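You operate a simulated robot arm through the tools that you are given. There is no shell and no other tool. Be economical: measure what you need, move in short steps, check, and stop when the job is done.

The job below is to be done with a simulated robot arm. You get a single attempt, and the scene is never put back.

Task
Lay the grey, brown and cream rounded tiles in matching slots; push the peg board up to the turntable base.

The check looks at the end state, three seconds after you hand in, the way a careful person would. Anything else that was tipped, shoved, dropped, spilled or broken makes it a failure.

Robot
A 6-joint arm with a two-finger parallel gripper, fixed in place. Base frame: the origin is at the foot of the arm, x ahead of it, y to its left, z up. Lengths are in m, angles in rad, forces in N, time in s.
With the tool pointing down near the work surface it reaches from about 0.26 to 0.66 m from the base axis. Its first joint turns from -1.152 to 1.152 rad. Payload 2.9 kg.
Tool frame: the origin (TCP) lies between the finger pads and is the grasp point; the fingertips stand 0.03 m ahead of it; z points along the fingers, y is the line along which they close. The gripper opens to 0.11 m. The fingers are 0.02 m wide and 0.01 m thick; the gripper's body (0.048 by 0.112 m) begins 0.055 m behind the TCP.
Orientation is told as [roll, pitch, yaw] about the base's x, y, z axes, in that order, counted from this pose: with the fingers straight down and closing along the base's y, the tool's x points along the base's -x, its y along +y and its z along -z.

Tools
- The arm moves only by the tool move_arm. Its argument "targets" is a list that holds one entry, the list of rows, each a list of 7 numbers: the shift along the base's x, y, z in m, then the turn, a rotation vector about the base's x, y, z in rad, then the opening in per cent of the stroke, from 0 (shut) to 100 (fully open). In form: [[[x, y, z, ax, ay, az, hand], ...]]. A call has 1 to 12 rows; each row shifts and turns the commanded pose from where the row before left it. Each row takes 0.2 s and may step no farther than 0.05 m and 0.15 rad from the row before; otherwise, or with a gripper value out of range, the whole call is refused. Where a pose cannot be reached the arm comes as near as it can. A force on the tool above 40 N (or 10 N above the force at the start of the call, whichever is more), or a blocked arm, ends the call early, and 0.2 s more pass. Each finger travels about 0.108 m/s and halts on what it meets, pressing with about 29 N; the grip force reading is that of the motor and also rises with nothing between the fingers. The clock runs only during rows and for 0.2 s after the last one: add rows that do not move to give the fingers time. The reply holds the time, the measured pose of the TCP, the force on the tool along the base axes, the opening and the grip force, in the units named above and with some noise, and new pictures: "pictures" is both (left out), scene, wrist or none.
- Cameras (640 x 400 px; columns grow to the right, rows downward): "scene" is fixed at [0.0767, 0.4498, 1.3608]; the picture's right is [-0.66, -0.76, 0.00], its down [-0.59, 0.52, -0.62] and it looks along [0.47, -0.40, -0.79] (base axes); focal length 375 px, centre (320, 200). "wrist" rides on the gripper at [-0.036, 0, -0.057] in the tool frame; the picture's right is [0.00, -1.00, 0.00], its down [0.97, 0.00, -0.24] and it looks along [0.24, 0.00, 0.97] (tool axes); focal length 218 px, centre (320, 200).
- pixel_to_xyz(camera, pixels): for up to 12 pixels [column, row] of the newest picture of that camera ("zoom" is the newest enlarged one), the place [x, y, z] in the base frame of the surface seen there, good to about 0.002 m. No time passes.
- close_up(camera, box): a new picture of the part [left, top, right, bottom] of that camera's present view, enlarged. No time passes.
- close_job(): hands the job in; it is judged then, once.

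Keep the steps short. Do not move on a guess: measure, check each grasp and each placing, and mend mistakes. In all there are 80 turns and 120 pictures (those below and enlarged ones count). Leave the gripper open and the arm clear of the work at the hand-in unless told otherwise, and finish with a single line.

The tools are called after "Call:" as name(argument=value, ...) on one line, values as JSON. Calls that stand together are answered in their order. move_arm: Moves the arm, as the interface text tells. Its arguments: {"type":"object","properties":{"targets":{"type":"array","items":{"type":"array","items":{"type":"array","items":{"type":"number"}}}},"pictures":{"type":"string","enum":["both","scene","wrist","none"]}},"required":["targets"]} The other tools are called the same way: pixel_to_xyz (camera, pixels) gives the place of the surface under pixels of a picture; close_up (camera, box) takes an enlarged picture of a part of a camera's view; close_job () hands the job in.

At the start:

```text
time: 0.0
tcp_pos: [0.2785, 0.2537, 0.9251]
ee_rot: [0.0, -0.001, 0.0]
ft_force: [-0.9, 0.5, -0.5]
finger_gap: 0.1098
gripper_force: 0.0
```

scene: 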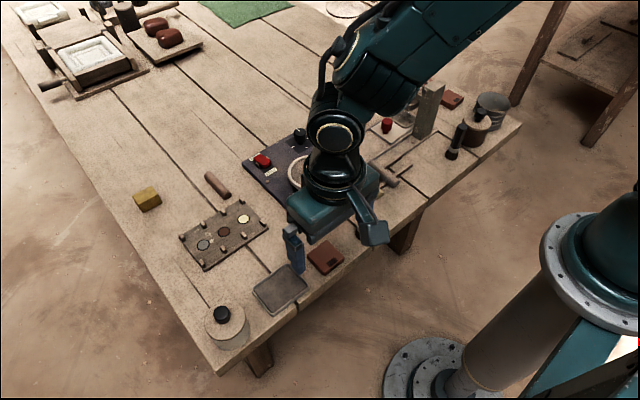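
wrist: 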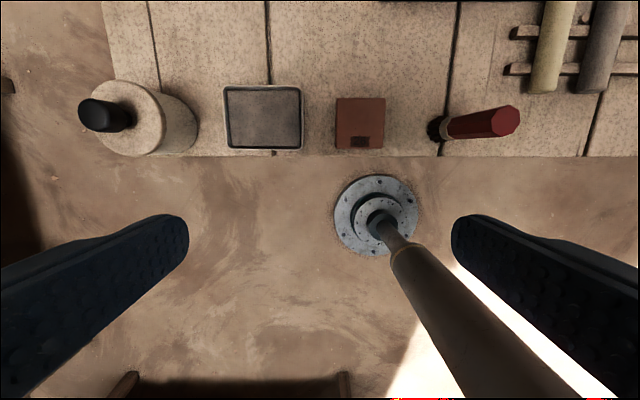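

I see a board at about (223,235) in the scene with discs on it, and a dark plate at (280,165). I'll enlarge both.

Call:
close_up(camera="scene", box=[120, 160, 290, 290])

Call:
close_up(camera="scene", box=[230, 60, 530, 250])

```text
3.08 times, centred on (205, 225) of scene
```

zoom: 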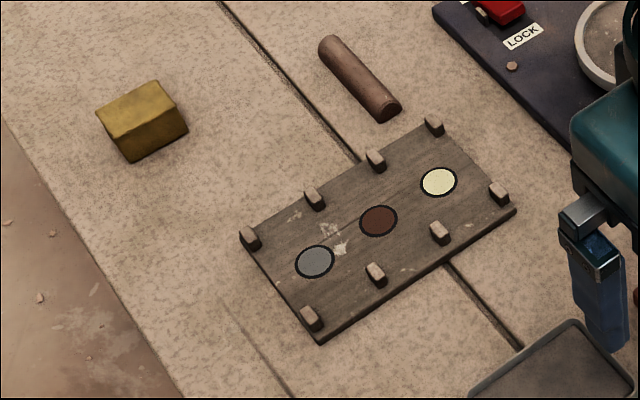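

```text
2.11 times, centred on (380, 155) of scene
```

zoom: 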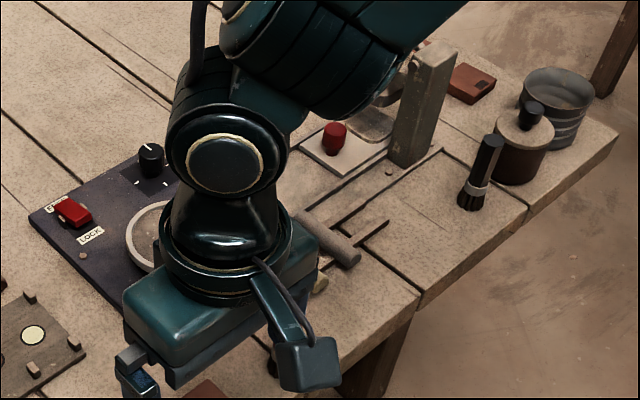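

The board has three colour marks (grey, brown, cream) between four pairs of pegs. The brown rounded piece lies at (218,185). The cream and grey ones seem to be on a rack at the wrist picture's top right. I'll raise the arm and back it off to see the whole area.

Call:
pixel_to_xyz(camera="scene", pixels=[[204, 244], [224, 232], [244, 219], [186, 238], [203, 268], [268, 232], [240, 200], [208, 174], [229, 194], [245, 160], [300, 130], [147, 200]])

Call:
move_arm(targets=[[[0.0, 0, 0.05, 0, 0, 0, 100], [0.05, -0.0, 0.04, 0, 0, 0, 100], [0.05, 0, 0, 0, 0, 0, 100], [0.0, -0.05, 0, 0, 0, 0, 100], [0, -0.05, 0, 0, 0, 0, 100], [0, -0.05, 0, 0, 0, 0, 100], [0, -0.05, 0, 0, 0, 0, 100]]])

```text
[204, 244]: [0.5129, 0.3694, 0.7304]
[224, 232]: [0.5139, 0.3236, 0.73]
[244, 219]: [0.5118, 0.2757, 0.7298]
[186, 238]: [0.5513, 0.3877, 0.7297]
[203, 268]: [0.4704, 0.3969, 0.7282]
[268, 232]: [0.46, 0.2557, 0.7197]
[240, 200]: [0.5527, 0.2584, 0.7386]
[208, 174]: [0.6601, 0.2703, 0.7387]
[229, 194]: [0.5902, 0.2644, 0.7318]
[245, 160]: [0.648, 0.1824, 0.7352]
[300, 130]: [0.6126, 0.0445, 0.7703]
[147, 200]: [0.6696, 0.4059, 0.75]
```

```text
refused: row 2 steps farther than a row can; nothing moved
```

The second row was too long a step, so I'm shortening it and repeating.

Call:
move_arm(targets=[[[0.0, 0, 0.05, 0, 0, 0, 100], [0.03, 0, 0.035, 0, 0, 0, 100], [0.045, 0, 0, 0, 0, 0, 100], [0.0, -0.05, 0, 0, 0, 0, 100], [0, -0.05, 0, 0, 0, 0, 100], [0, -0.05, 0, 0, 0, 0, 100], [0, -0.05, 0, 0, 0, 0, 100], [0, -0.05, 0, 0, 0, 0, 100]]])

```text
time: 1.8
tcp_pos: [0.3526, 0.0043, 1.0111]
ee_rot: [0.001, 0.001, 0.0]
ft_force: [-0.1, -0.4, 0.0]
finger_gap: 0.1099
gripper_force: 0.0
```

scene: 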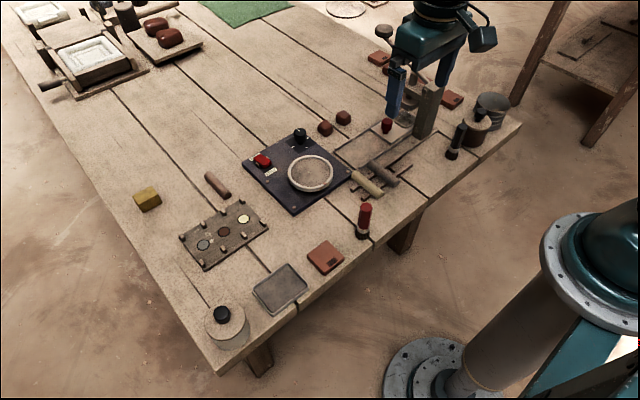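
wrist: 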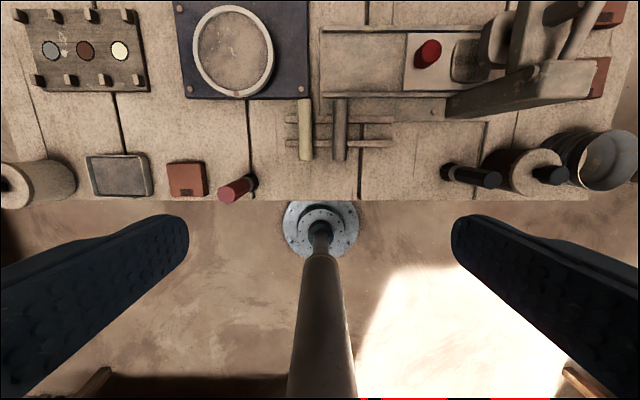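

Now all is in view. The cream and grey pieces rest on rails right of the turntable, at wrist (305,130) and (340,130). I'll enlarge them and the board.

Call:
close_up(camera="wrist", box=[0, 0, 200, 125])

Call:
close_up(camera="scene", box=[320, 120, 450, 210])

Call:
close_up(camera="scene", box=[165, 125, 365, 275])

```text
3.20 times, centred on (100, 62) of wrist
```

zoom: 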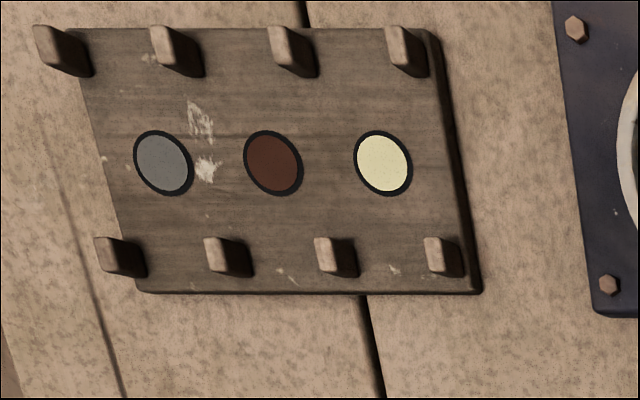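

```text
4.44 times, centred on (385, 165) of scene
```

zoom: 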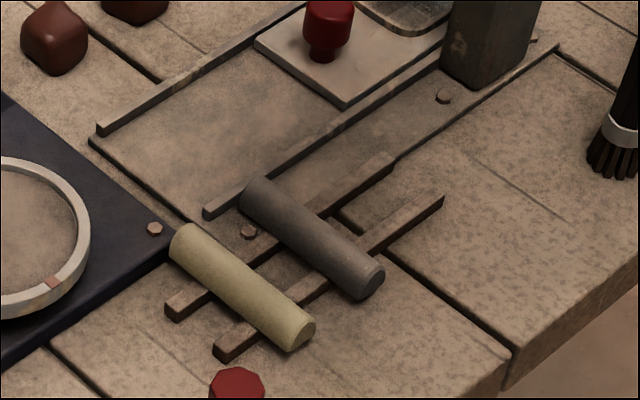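

```text
2.67 times, centred on (265, 200) of scene
```

zoom: 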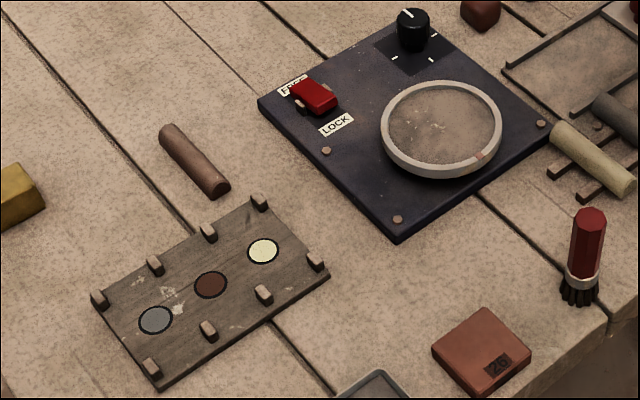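

The pieces are bars with rounded tops, lying along x. I'll measure the bars, the board's corners and pegs, and the plate's edge.

Call:
pixel_to_xyz(camera="zoom", pixels=[[176, 140], [220, 185], [198, 162], [99, 298], [155, 265], [209, 233], [259, 202], [152, 367], [209, 330], [264, 294], [315, 260], [259, 103]])

Call:
pixel_to_xyz(camera="zoom", pixels=[[155, 320], [210, 284], [262, 250], [97, 304], [160, 381], [328, 278], [270, 196], [400, 240], [398, 232], [330, 170], [262, 110], [300, 150]])

Call:
close_up(camera="scene", box=[320, 120, 450, 210])

Call:
pixel_to_xyz(camera="zoom", pixels=[[188, 232], [240, 283], [295, 335], [256, 185], [310, 237], [370, 280], [175, 306], [226, 350], [260, 320], [195, 298], [385, 160], [440, 200]])

```text
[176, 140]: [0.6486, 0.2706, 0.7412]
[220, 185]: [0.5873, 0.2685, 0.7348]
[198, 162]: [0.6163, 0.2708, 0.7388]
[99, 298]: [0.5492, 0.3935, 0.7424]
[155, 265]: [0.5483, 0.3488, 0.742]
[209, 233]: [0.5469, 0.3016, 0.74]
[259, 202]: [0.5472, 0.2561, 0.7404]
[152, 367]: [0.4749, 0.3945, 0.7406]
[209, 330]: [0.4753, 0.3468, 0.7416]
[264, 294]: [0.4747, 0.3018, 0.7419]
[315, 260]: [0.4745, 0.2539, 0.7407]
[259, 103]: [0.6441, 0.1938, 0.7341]
```

```text
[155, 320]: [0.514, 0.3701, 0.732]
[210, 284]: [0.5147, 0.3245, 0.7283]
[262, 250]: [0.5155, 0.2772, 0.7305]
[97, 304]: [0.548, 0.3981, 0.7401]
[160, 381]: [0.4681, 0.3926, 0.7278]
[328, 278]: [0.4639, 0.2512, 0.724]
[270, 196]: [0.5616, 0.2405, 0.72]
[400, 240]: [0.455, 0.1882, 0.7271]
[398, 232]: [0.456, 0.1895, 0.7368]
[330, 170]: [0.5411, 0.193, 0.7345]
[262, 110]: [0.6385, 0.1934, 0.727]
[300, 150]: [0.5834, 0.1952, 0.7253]
```

```text
4.44 times, centred on (385, 165) of scene
```

zoom: 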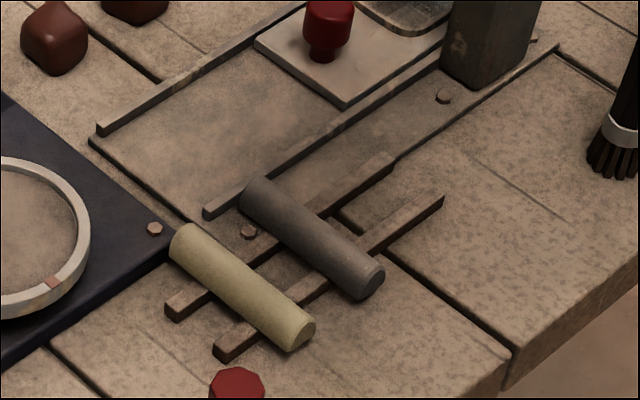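

```text
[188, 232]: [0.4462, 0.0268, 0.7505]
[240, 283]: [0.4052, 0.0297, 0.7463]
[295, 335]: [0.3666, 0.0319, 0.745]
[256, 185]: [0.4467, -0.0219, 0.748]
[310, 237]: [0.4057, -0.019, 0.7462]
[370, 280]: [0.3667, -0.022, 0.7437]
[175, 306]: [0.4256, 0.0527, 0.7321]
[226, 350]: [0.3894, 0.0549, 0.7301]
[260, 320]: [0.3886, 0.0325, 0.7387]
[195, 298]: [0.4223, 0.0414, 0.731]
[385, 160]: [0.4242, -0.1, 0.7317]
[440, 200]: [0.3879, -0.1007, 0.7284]
```

Measured values:
- Pegs stand at x 0.475 and 0.547, with y = 0.394, 0.348, 0.302 and 0.255.
- The board top is at z ≈ 0.729 and the peg tops at about 0.741.
- The board's right edge is at y ≈ 0.248 and the plate's left edge at y ≈ 0.194.

I plan to turn the gripper by 90° so the fingers are spread along x. Both fingertips then press evenly on the pair of pegs at y = 0.302, pushing the board in -y. First I'll go above that spot.

Call:
move_arm(targets=[[[0.0144, 0.0292, -0.01, 0, 0, 0.1428, 57], [0.0144, 0.0292, -0.01, 0, 0, 0.1428, 57], [0.0144, 0.0292, -0.01, 0, 0, 0.1428, 57], [0.0144, 0.0292, -0.01, 0, 0, 0.1428, 57], [0.0144, 0.0292, -0.01, 0, 0, 0.1428, 57], [0.0144, 0.0292, -0.01, 0, 0, 0.1428, 57], [0.0144, 0.0292, -0.01, 0, 0, 0.1428, 57], [0.0144, 0.0292, -0.01, 0, 0, 0.1428, 57], [0.0144, 0.0292, -0.01, 0, 0, 0.1428, 57], [0.0144, 0.0292, -0.01, 0, 0, 0.1428, 57], [0.0144, 0.0292, -0.01, 0, 0, 0.1428, 57], [0, 0, 0, 0, 0, 0, 57]]])

```text
time: 4.4
tcp_pos: [0.5137, 0.3247, 0.9008]
ee_rot: [-0.001, 0.0, 1.572]
ft_force: [0.0, -0.6, 0.8]
finger_gap: 0.0628
gripper_force: 0.1
```

scene: 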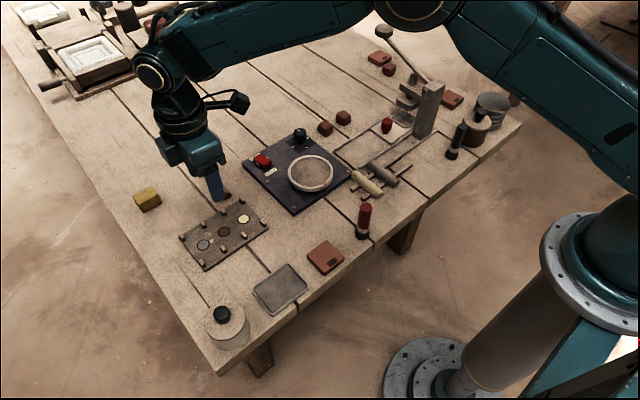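
wrist: 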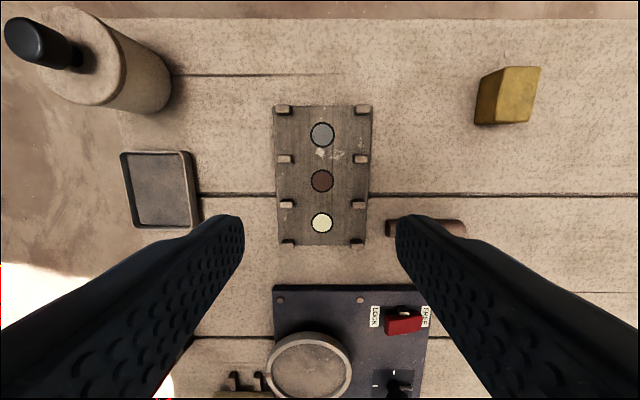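

I'm above the board with a good view. I'll measure the board and plate edges from this wrist picture.

Call:
pixel_to_xyz(camera="wrist", pixels=[[285, 240], [320, 243], [360, 243], [285, 288], [320, 290], [360, 292], [276, 205], [371, 205], [289, 203], [357, 203], [322, 181], [274, 290]])

Call:
close_up(camera="wrist", box=[240, 90, 420, 310])

```text
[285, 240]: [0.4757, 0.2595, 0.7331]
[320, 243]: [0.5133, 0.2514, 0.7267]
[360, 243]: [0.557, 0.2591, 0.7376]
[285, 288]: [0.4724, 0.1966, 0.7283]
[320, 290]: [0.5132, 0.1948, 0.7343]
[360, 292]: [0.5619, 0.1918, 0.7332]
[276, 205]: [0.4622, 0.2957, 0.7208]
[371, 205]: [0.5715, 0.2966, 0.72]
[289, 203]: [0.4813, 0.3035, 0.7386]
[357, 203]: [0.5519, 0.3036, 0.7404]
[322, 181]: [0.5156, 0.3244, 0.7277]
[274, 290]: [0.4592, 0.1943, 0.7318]
```

```text
1.82 times, centred on (330, 200) of wrist
```

zoom: 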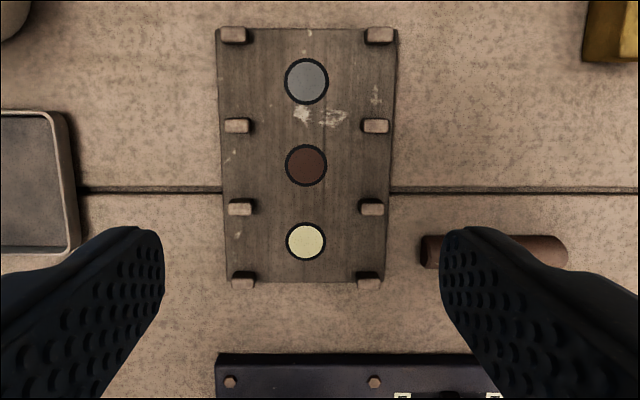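

The fingers line up with the peg pairs. I'll lower them into the brown slot between the pegs, with the tips about 4 mm above the board.

Call:
move_arm(targets=[[[0, 0.001, -0.045, 0, 0, 0, 57], [0, 0, -0.045, 0, 0, 0, 57], [0, 0, -0.03, 0, 0, 0, 57], [0, 0, -0.0175, 0, 0, 0, 57], [0, 0, 0, 0, 0, 0, 57]]])

```text
time: 5.6
tcp_pos: [0.5136, 0.3259, 0.7626]
ee_rot: [0.001, 0.0, 1.572]
ft_force: [0.3, 0.3, 0.4]
finger_gap: 0.0627
gripper_force: 0.1
```

scene: 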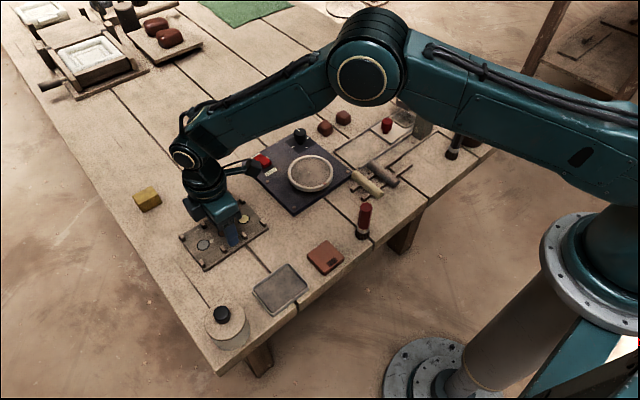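
wrist: 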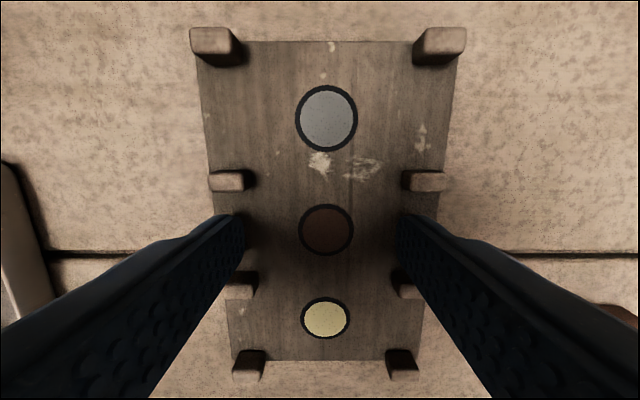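

The fingertips are in the slot and clear. I'll push slowly along -y, most of the way, and then look.

Call:
move_arm(targets=[[[0, -0.006, 0, 0, 0, 0, 57], [0, -0.006, 0, 0, 0, 0, 57], [0, -0.006, 0, 0, 0, 0, 57], [0, -0.006, 0, 0, 0, 0, 57], [0, -0.006, 0, 0, 0, 0, 57], [0, -0.006, 0, 0, 0, 0, 57], [0, -0.006, 0, 0, 0, 0, 57], [0, -0.003, 0, 0, 0, 0, 57]]])

Call:
close_up(camera="scene", box=[180, 150, 340, 270])

```text
time: 7.4
tcp_pos: [0.5122, 0.281, 0.7631]
ee_rot: [0.001, 0.001, 1.569]
ft_force: [-0.1, 2.0, 1.7]
finger_gap: 0.0626
gripper_force: 0.1
```

scene: 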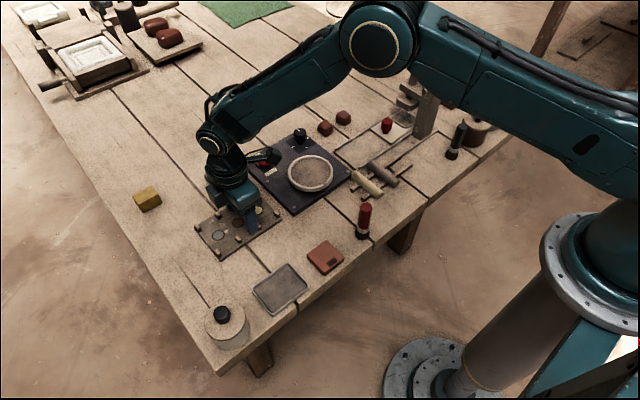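
wrist: 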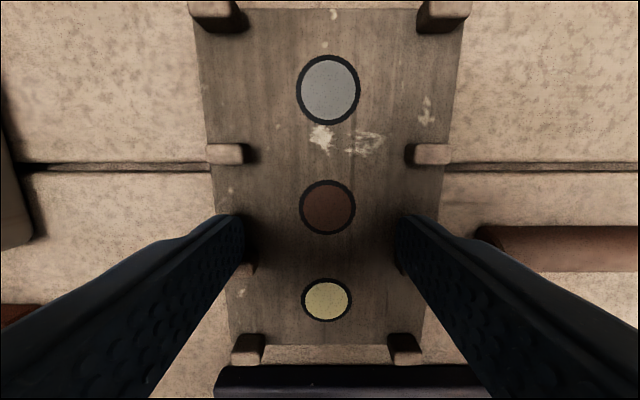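

```text
3.33 times, centred on (260, 210) of scene
```

zoom: 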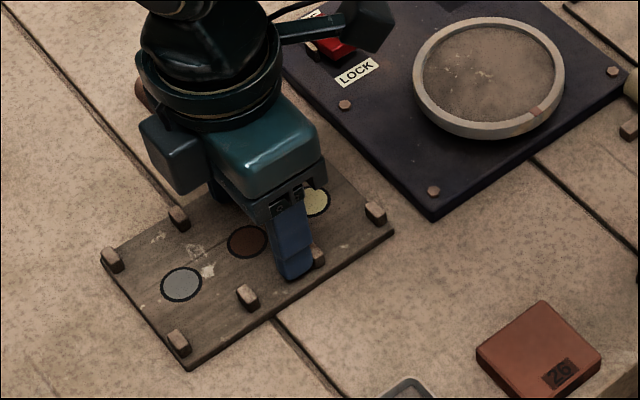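

The board moved straight, and the force is only 2 N. I'll measure the remaining gap in the wrist picture (board edge at row ~344, plate at row ~366).

Call:
pixel_to_xyz(camera="wrist", pixels=[[290, 342], [360, 342], [290, 350], [360, 350], [290, 362], [360, 362], [290, 366], [360, 366], [290, 372], [360, 372], [290, 395], [360, 395]])

Call:
close_up(camera="wrist", box=[200, 310, 440, 400])

```text
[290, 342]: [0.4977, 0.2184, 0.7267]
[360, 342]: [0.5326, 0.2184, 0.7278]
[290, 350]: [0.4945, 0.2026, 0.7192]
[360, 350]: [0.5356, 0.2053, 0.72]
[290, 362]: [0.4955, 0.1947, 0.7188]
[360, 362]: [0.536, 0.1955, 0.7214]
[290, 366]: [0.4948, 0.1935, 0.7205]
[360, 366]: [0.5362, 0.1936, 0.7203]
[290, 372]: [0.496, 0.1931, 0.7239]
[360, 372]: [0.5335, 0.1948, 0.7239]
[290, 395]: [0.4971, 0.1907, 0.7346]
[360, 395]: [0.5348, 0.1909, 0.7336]
```

```text
2.67 times, centred on (320, 355) of wrist
```

zoom: 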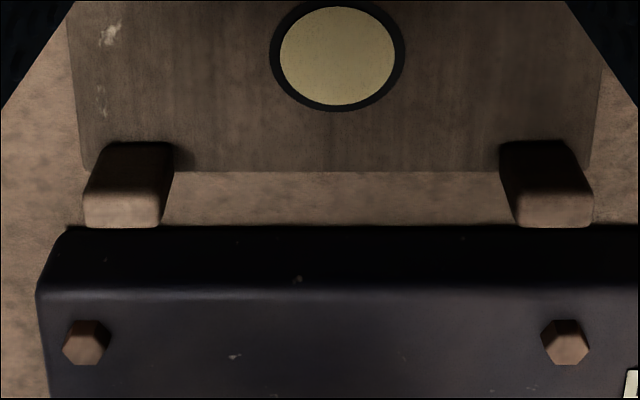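

The board edge is at y ≈ 0.216 and the plate foot at y ≈ 0.194, so about 22 mm remain. I'll push 18 mm more.

Call:
move_arm(targets=[[[0, -0.005, 0, 0, 0, 0, 57], [0, -0.005, 0, 0, 0, 0, 57], [0, -0.004, 0, 0, 0, 0, 57], [0, -0.004, 0, 0, 0, 0, 57]]], pictures="wrist")

Call:
close_up(camera="wrist", box=[200, 290, 440, 400])

Call:
close_up(camera="scene", box=[220, 170, 320, 240])

```text
time: 8.4
tcp_pos: [0.5126, 0.2627, 0.762]
ee_rot: [-0.002, 0.0, 1.569]
ft_force: [0.2, 1.7, 0.6]
finger_gap: 0.0628
gripper_force: 0.0
```

wrist: 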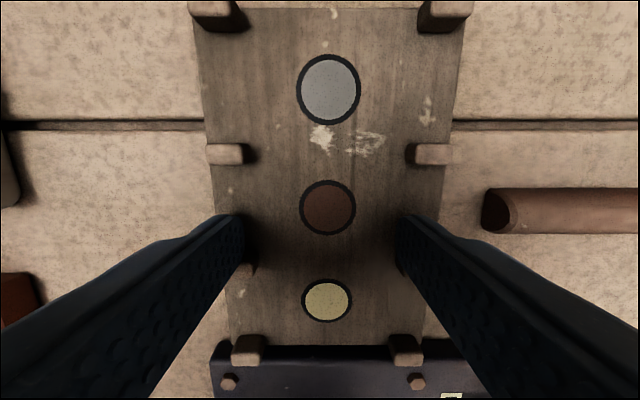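

```text
2.67 times, centred on (320, 345) of wrist
```

zoom: 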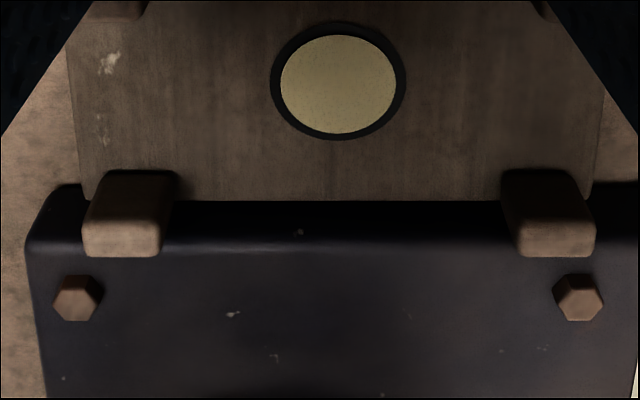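

```text
5.71 times, centred on (270, 205) of scene
```

zoom: 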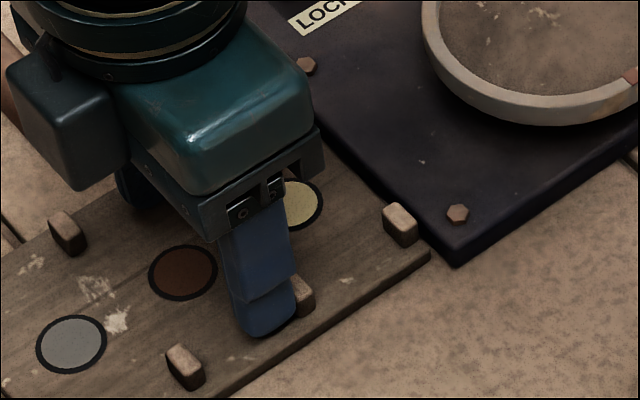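

About 4 mm remain. I'll go on in 1 mm steps and watch the force.

Call:
move_arm(targets=[[[0, -0.001, 0, 0, 0, 0, 57], [0, -0.001, 0, 0, 0, 0, 57], [0, -0.0005, 0, 0, 0, 0, 57]]], pictures="none")

Call:
close_up(camera="scene", box=[265, 195, 305, 220])

Call:
pixel_to_xyz(camera="zoom", pixels=[[320, 200], [200, 200], [300, 260], [400, 260], [250, 150], [350, 200]])

```text
time: 9.2
tcp_pos: [0.5119, 0.2592, 0.7621]
ee_rot: [0.001, 0.001, 1.571]
ft_force: [-1.0, 2.7, 1.9]
finger_gap: 0.0627
gripper_force: 0.1
```

```text
16.00 times, centred on (285, 208) of scene
```

zoom: 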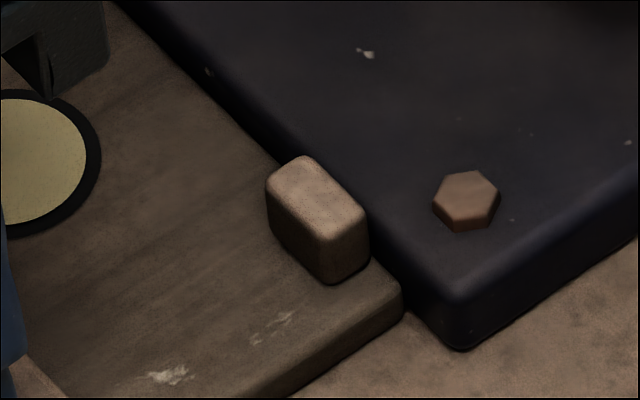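

```text
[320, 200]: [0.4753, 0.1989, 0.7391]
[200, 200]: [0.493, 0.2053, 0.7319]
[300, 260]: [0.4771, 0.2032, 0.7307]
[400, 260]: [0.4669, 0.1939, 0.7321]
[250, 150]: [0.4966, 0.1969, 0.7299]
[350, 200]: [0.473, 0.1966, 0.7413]
```

The board is nearly touching. I'll push 0.5 mm at a time until the force rises.

Call:
move_arm(targets=[[[0, -0.0006, 0, 0, 0, 0, 57], [0, -0.0006, 0, 0, 0, 0, 57]]], pictures="none")

Call:
close_up(camera="scene", box=[265, 195, 305, 220])

```text
time: 9.8
tcp_pos: [0.5111, 0.2612, 0.7626]
ee_rot: [-0.002, -0.001, 1.574]
ft_force: [0.3, 12.6, -0.1]
finger_gap: 0.0628
gripper_force: 0.1
```

```text
16.00 times, centred on (285, 208) of scene
```

zoom: 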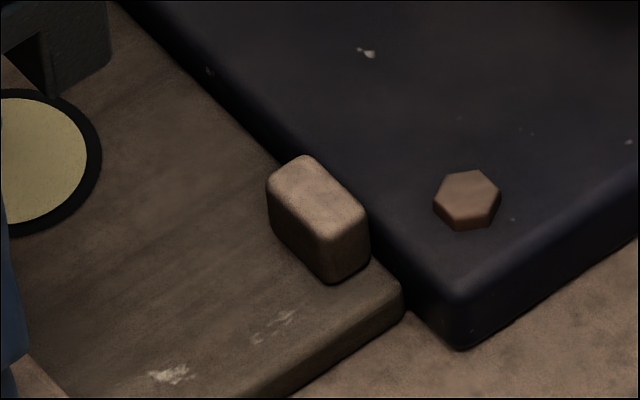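

The force is 12.6 N and the plate hasn't moved, so the board is against the base. I'll back off, lift and turn the gripper back while moving towards the brown bar.

Call:
move_arm(targets=[[[0, 0.008, 0, 0, 0, 0, 57], [0, 0, 0.04, 0, 0, 0, 57], [0, 0, 0.045, 0, 0, -0.1428, 57], [0.005, 0, 0.01, 0, 0, -0.1428, 57], [0.01, 0, 0, 0, 0, -0.1428, 57], [0.01, 0, 0, 0, 0, -0.1428, 57], [0.01, 0, 0, 0, 0, -0.1428, 57], [0.01, 0, 0, 0, 0, -0.1428, 57], [0.01, 0, 0, 0, 0, -0.1428, 57], [0.01, 0, 0, 0, 0, -0.1428, 57], [0.01, 0, 0, 0, 0, -0.1428, 57], [0, 0, 0, 0, 0, -0.1428, 57]]])

```text
time: 12.4
tcp_pos: [0.5871, 0.2665, 0.8576]
ee_rot: [0.001, -0.001, 0.14]
ft_force: [0.0, 0.0, 0.1]
finger_gap: 0.0626
gripper_force: 0.1
```

scene: 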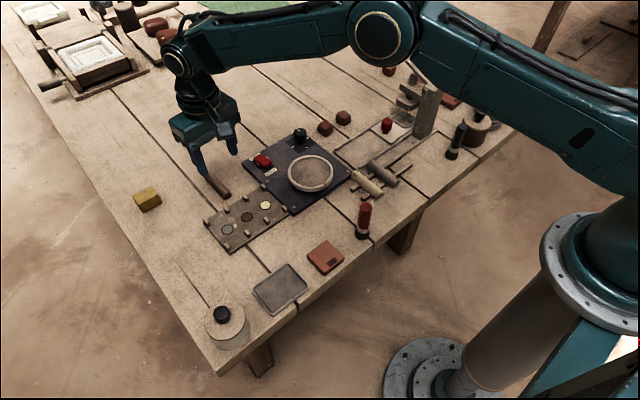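
wrist: 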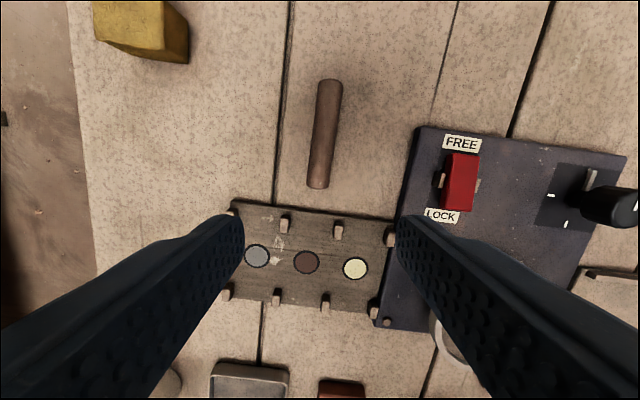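

The board is snug against the plate. I'll turn the last 0.14 rad and measure the brown bar and the board.

Call:
move_arm(targets=[[[0.005, 0, 0, 0, 0, -0.14, 57], [0, 0, 0, 0, 0, 0, 57]]])

Call:
close_up(camera="wrist", box=[220, 60, 420, 320])

```text
time: 13.0
tcp_pos: [0.5924, 0.2676, 0.8576]
ee_rot: [-0.001, 0.001, 0.0]
ft_force: [-0.7, -0.7, -0.1]
finger_gap: 0.0627
gripper_force: 0.0
```

scene: 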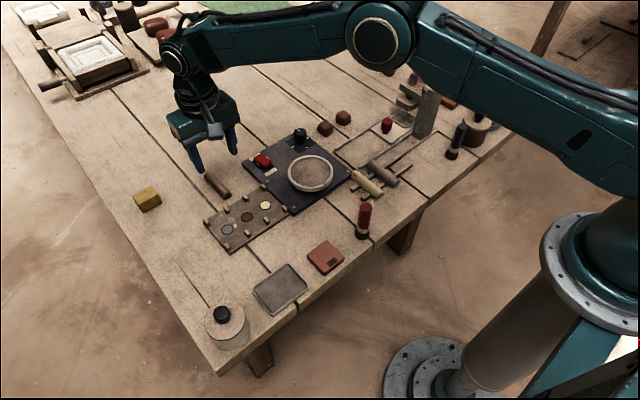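
wrist: 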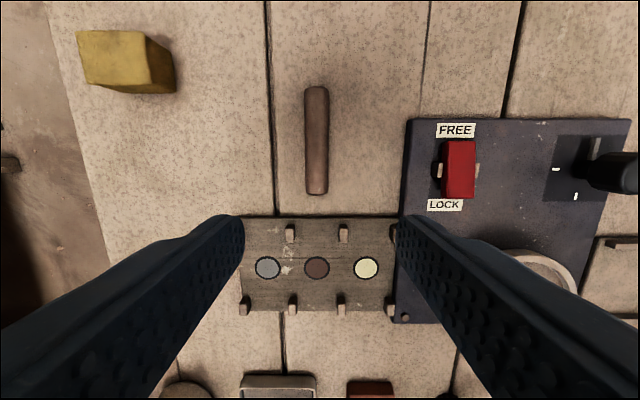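

```text
1.54 times, centred on (320, 190) of wrist
```

zoom: 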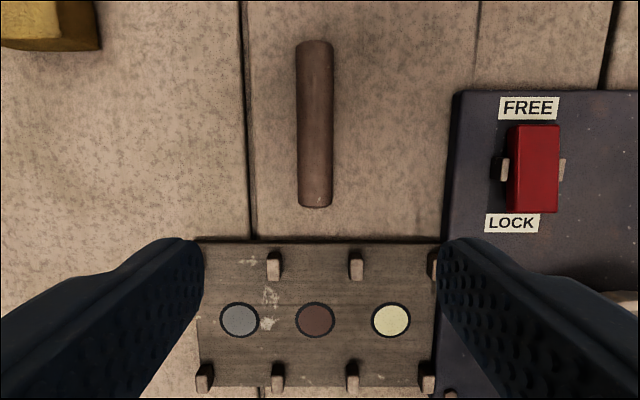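

Call:
pixel_to_xyz(camera="wrist", pixels=[[317, 89], [317, 140], [316, 190], [309, 140], [326, 140], [268, 268], [317, 268], [367, 268], [291, 229], [344, 229], [293, 300], [341, 300]])

```text
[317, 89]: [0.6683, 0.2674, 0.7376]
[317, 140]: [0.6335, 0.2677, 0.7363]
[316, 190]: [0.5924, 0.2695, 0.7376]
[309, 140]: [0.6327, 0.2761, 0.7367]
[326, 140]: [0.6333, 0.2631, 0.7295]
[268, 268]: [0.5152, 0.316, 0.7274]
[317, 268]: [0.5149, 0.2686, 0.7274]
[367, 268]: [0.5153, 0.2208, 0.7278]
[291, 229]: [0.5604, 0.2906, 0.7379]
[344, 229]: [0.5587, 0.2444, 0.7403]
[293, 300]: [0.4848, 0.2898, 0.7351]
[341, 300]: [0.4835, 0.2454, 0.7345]
```

The brown bar runs from x ≈ 0.588 to 0.668 at y ≈ 0.2695, with its top at z ≈ 0.738. I'd like to grip it near its middle, so I'll test how far out the arm reaches while still above it.

Call:
move_arm(targets=[[[0.015, 0.0022, -0.02, 0, 0, 0, 45], [0.015, 0, -0.025, 0, 0, 0, 45], [0.003, 0, -0.01, 0, 0, 0, 45], [0, 0, 0, 0, 0, 0, 45]]])

```text
time: 14.0
tcp_pos: [0.6248, 0.2682, 0.802]
ee_rot: [0.001, -0.001, 0.001]
ft_force: [-0.6, 0.0, -1.1]
finger_gap: 0.0492
gripper_force: 0.0
```

scene: 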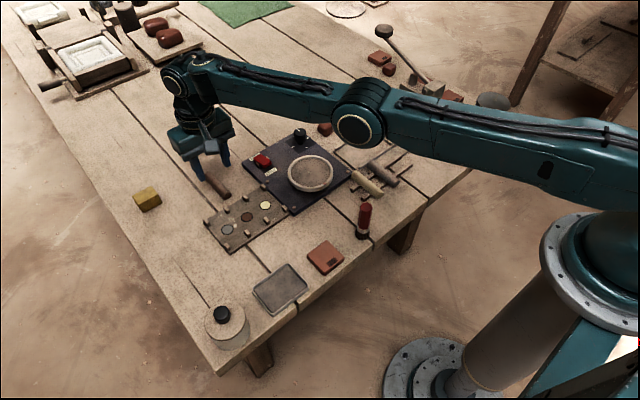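
wrist: 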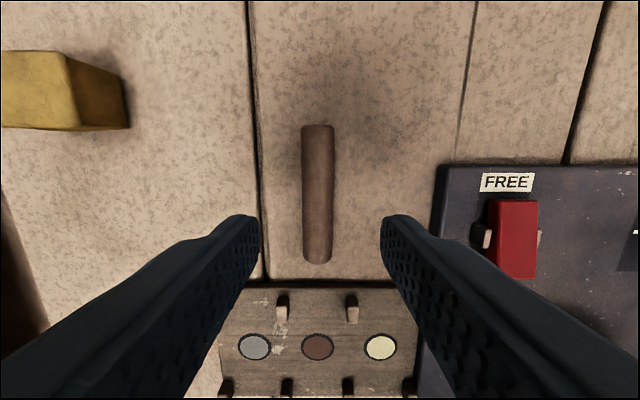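

The arm got to x = 0.625 without trouble. I'll re-measure the bar from nearer.

Call:
pixel_to_xyz(camera="wrist", pixels=[[318, 128], [318, 195], [318, 258], [304, 195], [332, 195], [307, 240], [328, 240], [318, 262], [318, 124]])

```text
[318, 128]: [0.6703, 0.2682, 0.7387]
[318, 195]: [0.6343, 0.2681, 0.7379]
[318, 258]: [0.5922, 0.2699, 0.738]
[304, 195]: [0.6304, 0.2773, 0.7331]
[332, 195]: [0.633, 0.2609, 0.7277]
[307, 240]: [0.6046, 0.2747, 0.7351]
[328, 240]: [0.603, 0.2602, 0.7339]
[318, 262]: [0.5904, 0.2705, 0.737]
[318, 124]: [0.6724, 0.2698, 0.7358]
```

The bar's middle is at (0.631, 0.269). I'll descend so the tips are about 4 mm above the table.

Call:
move_arm(targets=[[[0.005, 0.0005, -0.02, 0, 0, 0, 45], [0, 0, -0.02, 0, 0, 0, 45], [0, 0, -0.0075, 0, 0, 0, 45], [0, 0, 0, 0, 0, 0, 45]]])

```text
time: 15.0
tcp_pos: [0.6194, 0.2653, 0.7567]
ee_rot: [0.001, 0.001, 0.001]
ft_force: [0.4, -0.4, 0.4]
finger_gap: 0.0496
gripper_force: 0.1
out of reach, approached as far as the arm can: row 1, 3
```

scene: 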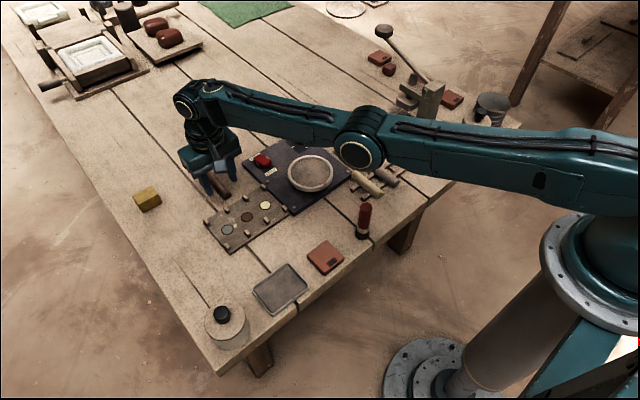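
wrist: 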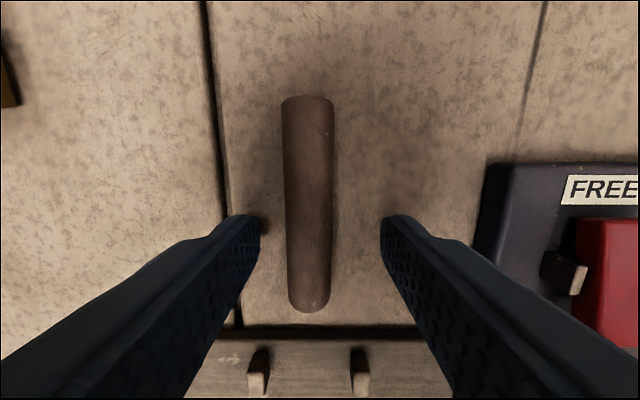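

The reach ends here: x = 0.619 and y is 4 mm short. Gripping 12 mm off the middle is fine, so I'll pull the command in by 12 mm along x and see where y settles.

Call:
move_arm(targets=[[[-0.006, 0, 0, 0, 0, 0, 45], [-0.006, 0, 0, 0, 0, 0, 45], [0, 0, 0, 0, 0, 0, 45]]], pictures="wrist")

```text
time: 15.8
tcp_pos: [0.6167, 0.2694, 0.756]
ee_rot: [-0.002, 0.001, 0.0]
ft_force: [-0.2, 0.9, 0.2]
finger_gap: 0.0492
gripper_force: 0.1
out of reach, approached as far as the arm can: row 1, 2
```

wrist: 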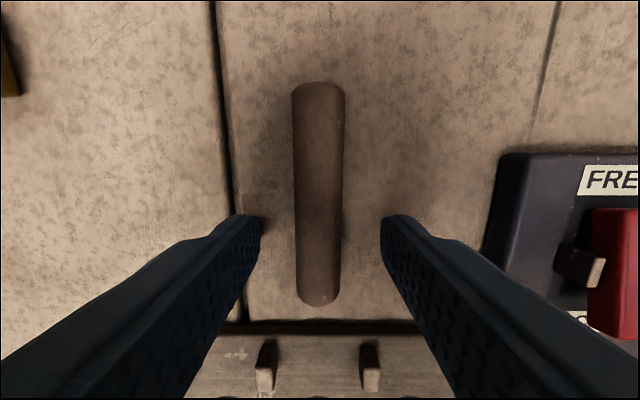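

It's centred now, but still 2.5 mm high. I'll pull in 4 mm more to let the tool sink to the commanded height.

Call:
move_arm(targets=[[[-0.003, 0, 0, 0, 0, 0, 45], [0, 0, 0, 0, 0, 0, 45]]], pictures="none")

Call:
close_up(camera="wrist", box=[250, 220, 400, 320])

```text
time: 16.4
tcp_pos: [0.6163, 0.2698, 0.7554]
ee_rot: [0.0, 0.002, 0.001]
ft_force: [-0.1, 0.4, -0.1]
finger_gap: 0.0497
gripper_force: 0.0
out of reach, approached as far as the arm can: row 1
```

```text
4.00 times, centred on (325, 270) of wrist
```

zoom: 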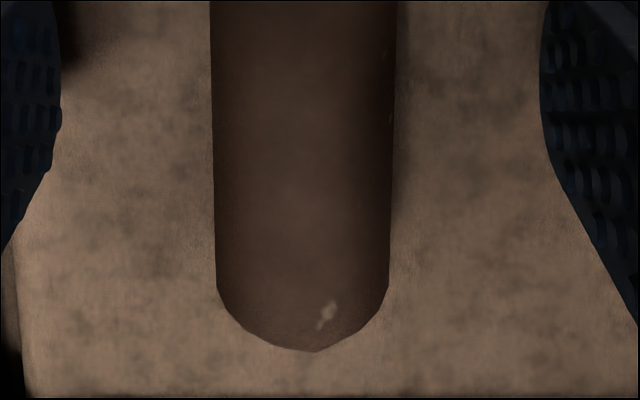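

Call:
move_arm(targets=[[[-0.003, 0, -0.002, 0, 0, 0, 45], [0, 0, 0, 0, 0, 0, 45]]], pictures="none")

```text
time: 17.0
tcp_pos: [0.6162, 0.2717, 0.7525]
ee_rot: [0.001, 0.003, 0.003]
ft_force: [-0.2, -0.7, -1.3]
finger_gap: 0.0496
gripper_force: 0.1
```

The tips are now at about z = 0.7225. I'll close on the bar.

Call:
move_arm(targets=[[[0, -0.001, 0, 0, 0, 0, 30], [0, 0, 0, 0, 0, 0, 15], [0, 0, 0, 0, 0, 0, 10], [0, 0, 0, 0, 0, 0, 10]]], pictures="wrist")

```text
time: 18.0
tcp_pos: [0.6145, 0.2711, 0.7535]
ee_rot: [0.0, -0.003, 0.004]
ft_force: [-0.8, 0.8, 5.2]
finger_gap: 0.019
gripper_force: 29.2
out of reach, approached as far as the arm can: row 1
```

wrist: 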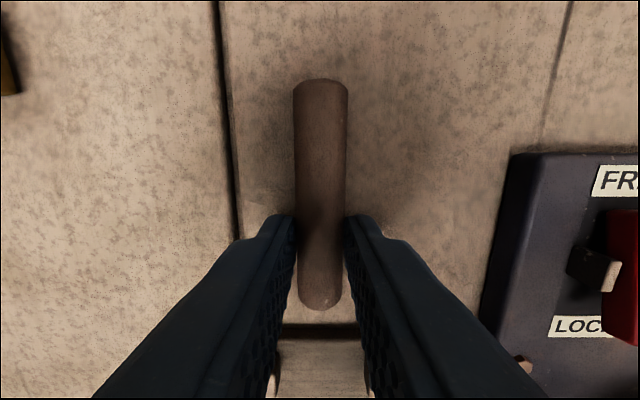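

It's gripped with a 19 mm gap. I'll lift and pull back inward over the board, keeping high.

Call:
move_arm(targets=[[[0, 0, 0.015, 0, 0, 0, 10], [0, 0, 0.02, 0, 0, 0, 10], [0, 0, 0.03, 0, 0, 0, 10], [-0.035, 0, 0.02, 0, 0, 0, 10], [-0.04, 0, 0, 0, 0, 0, 10], [-0.03, 0, 0, 0, 0, 0, 10], [0, 0, 0, 0, 0, 0, 10]]])

Call:
close_up(camera="scene", box=[190, 120, 310, 250])

```text
time: 19.6
tcp_pos: [0.5076, 0.2699, 0.8393]
ee_rot: [0.0, 0.0, 0.003]
ft_force: [0.5, -0.6, 0.8]
finger_gap: 0.0111
gripper_force: 0.0
```

scene: 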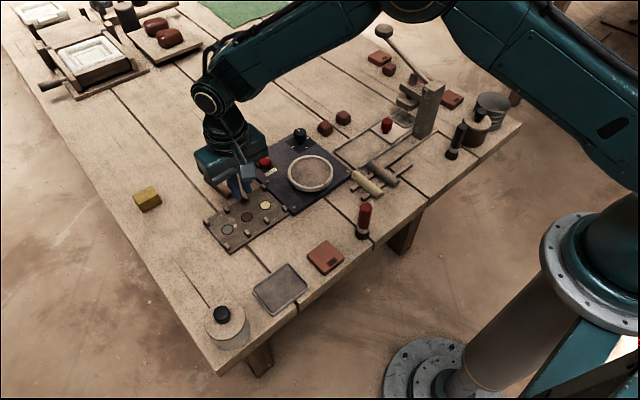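
wrist: 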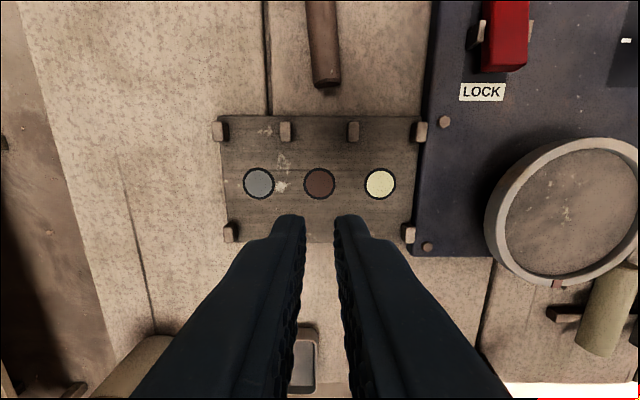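

```text
3.08 times, centred on (250, 185) of scene
```

zoom: 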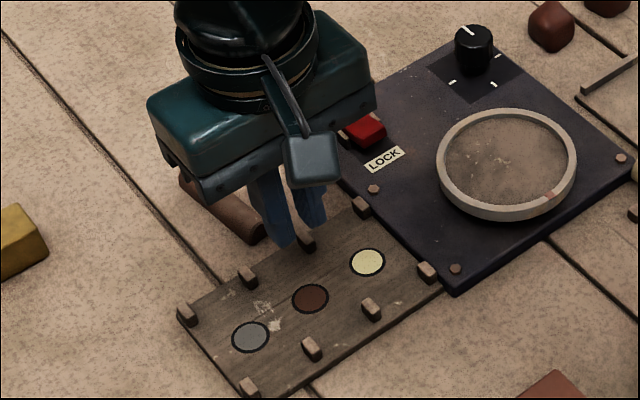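

The gap now reads 11 mm, so the bar slipped out. Its rounded sides sloped away from the pads. It still lies on the table at wrist (323,40). I'll measure where it is and how its cross-section looks.

Call:
pixel_to_xyz(camera="wrist", pixels=[[321, 5], [322, 40], [325, 78], [325, 85], [310, 40], [338, 40]])

Call:
close_up(camera="wrist", box=[290, 0, 360, 100])

Call:
close_up(camera="scene", box=[345, 160, 405, 200])

```text
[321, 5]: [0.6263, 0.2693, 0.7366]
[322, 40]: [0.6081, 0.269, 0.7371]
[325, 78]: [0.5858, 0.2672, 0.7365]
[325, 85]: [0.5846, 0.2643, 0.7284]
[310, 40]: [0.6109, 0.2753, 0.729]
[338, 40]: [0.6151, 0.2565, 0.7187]
```

```text
4.00 times, centred on (325, 50) of wrist
```

zoom: 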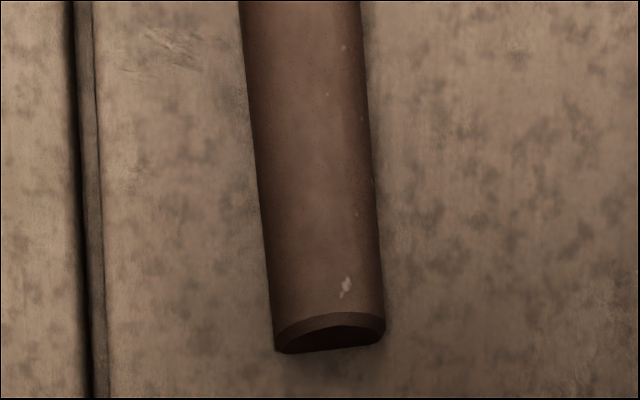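

```text
10.00 times, centred on (375, 180) of scene
```

zoom: 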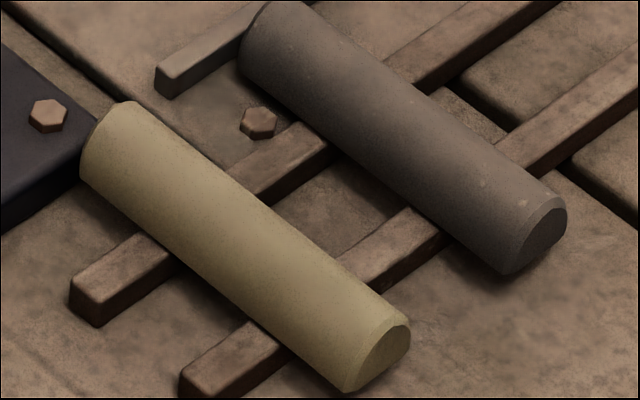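

The bars are D-shaped, so the fingers slipped off the round sides. It's better to grip them by their flat end faces (about 82 mm long) with the gripper turned 90°. That also keeps the fingers off the pegs and neighbouring bars. The brown bar's middle is too far for that, so I'll first take it by the sides near its near end and slide it about 2 cm inward, without lifting.

Call:
move_arm(targets=[[[0.0, -0.001, 0, 0, 0, 0, 45], [0.045, 0, 0, 0, 0, 0, 45], [0.045, -0.001, 0, 0, 0, 0, 45], [0.005, 0, -0.03, 0, 0, 0, 45], [0, 0, -0.03, 0, 0, 0, 45], [0, 0, -0.02, 0, 0, 0, 45], [0, 0, -0.0065, 0, 0, 0, 45], [0, 0, 0, 0, 0, 0, 45]]])

```text
time: 21.4
tcp_pos: [0.6036, 0.2672, 0.7507]
ee_rot: [0.0, 0.001, 0.002]
ft_force: [-0.7, -0.4, 0.0]
finger_gap: 0.0495
gripper_force: 0.1
```

scene: 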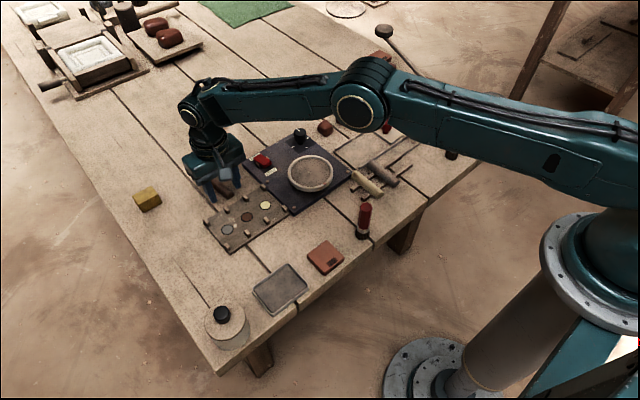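
wrist: 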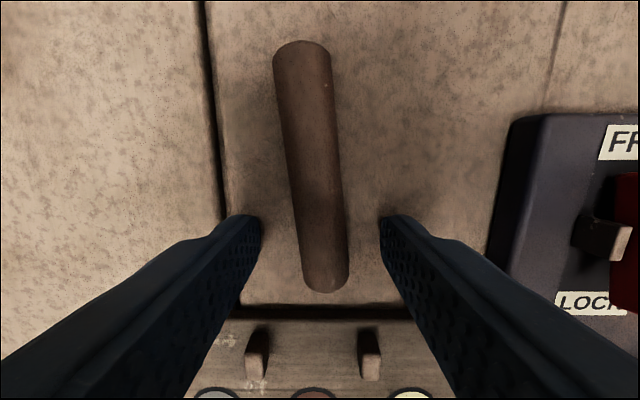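

The fingers straddle the bar at table height. I'll close, then slide it 14 mm in -x and 14 mm in -y.

Call:
move_arm(targets=[[[0, 0, 0, 0, 0, 0, 30], [0, 0, 0, 0, 0, 0, 14], [0, 0, 0, 0, 0, 0, 12], [0, 0, 0, 0, 0, 0, 12], [-0.005, -0.005, 0, 0, 0, 0, 12], [-0.005, -0.005, 0, 0, 0, 0, 12], [-0.004, -0.004, 0, 0, 0, 0, 12], [0, 0, 0, 0, 0, 0, 12]]])

Call:
pixel_to_xyz(camera="wrist", pixels=[[320, 40], [320, 100], [320, 160], [325, 280], [325, 300], [325, 315]])

```text
time: 23.2
tcp_pos: [0.5896, 0.2533, 0.7518]
ee_rot: [0.0, 0.001, 0.0]
ft_force: [0.2, 0.9, 0.1]
finger_gap: 0.019
gripper_force: 29.2
```

scene: 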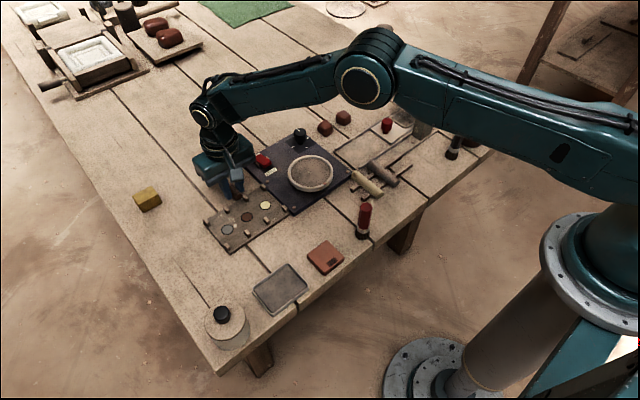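
wrist: 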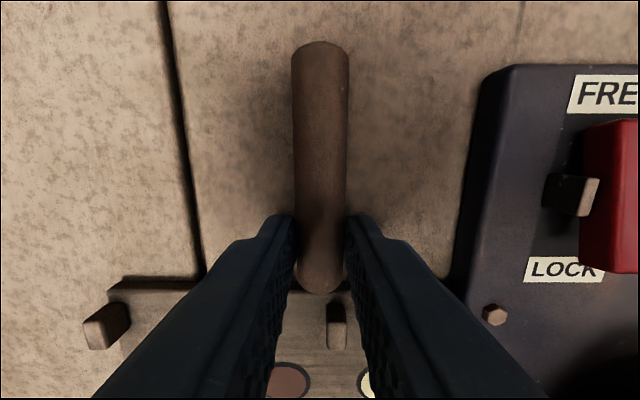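

```text
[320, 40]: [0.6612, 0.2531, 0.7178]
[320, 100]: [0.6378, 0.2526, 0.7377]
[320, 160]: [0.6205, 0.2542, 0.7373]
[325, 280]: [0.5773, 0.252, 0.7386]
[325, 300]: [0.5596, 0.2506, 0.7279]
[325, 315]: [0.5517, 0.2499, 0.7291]
```

The bar slid along and now spans x ≈ 0.571–0.655. For an end grip I need room at its near end, clear of the board. I'll slide it to y ≈ 0.226 and 9 mm outward, open a little, and lift.

Call:
move_arm(targets=[[[0.003, -0.007, 0, 0, 0, 0, 12], [0.003, -0.007, 0, 0, 0, 0, 12], [0.003, -0.007, 0, 0, 0, 0, 12], [0, -0.006, 0, 0, 0, 0, 12], [0, 0, 0, 0, 0, 0, 12], [0, 0, 0, 0, 0, 0, 26], [0, 0, 0, 0, 0, 0, 26], [0, 0, 0.03, 0, 0, 0, 26], [0, 0, 0.04, 0, 0, 0, 26], [0, 0, 0, 0, 0, 0, 40]]])

```text
time: 25.4
tcp_pos: [0.5983, 0.2265, 0.8206]
ee_rot: [-0.002, 0.0, 0.004]
ft_force: [-0.6, 0.2, 0.6]
finger_gap: 0.0438
gripper_force: 0.0
```

scene: 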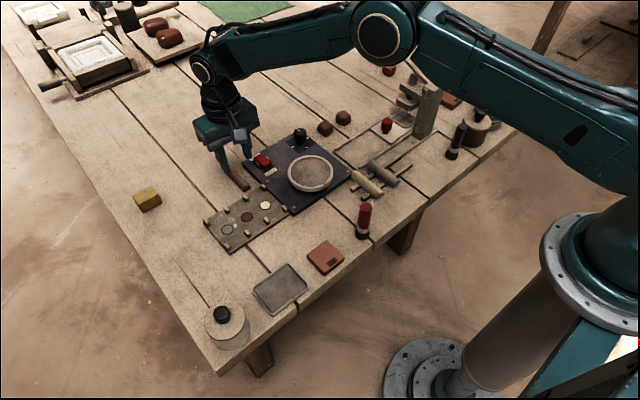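
wrist: 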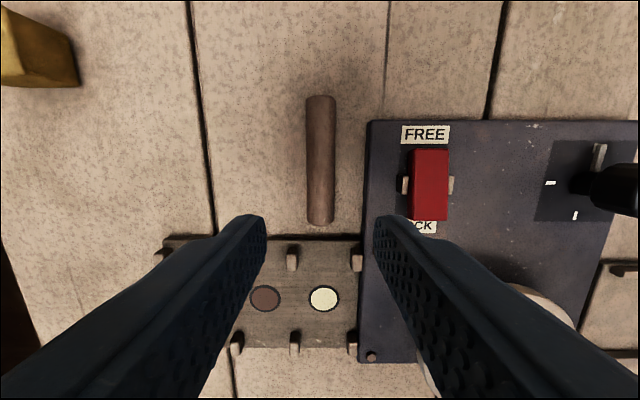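

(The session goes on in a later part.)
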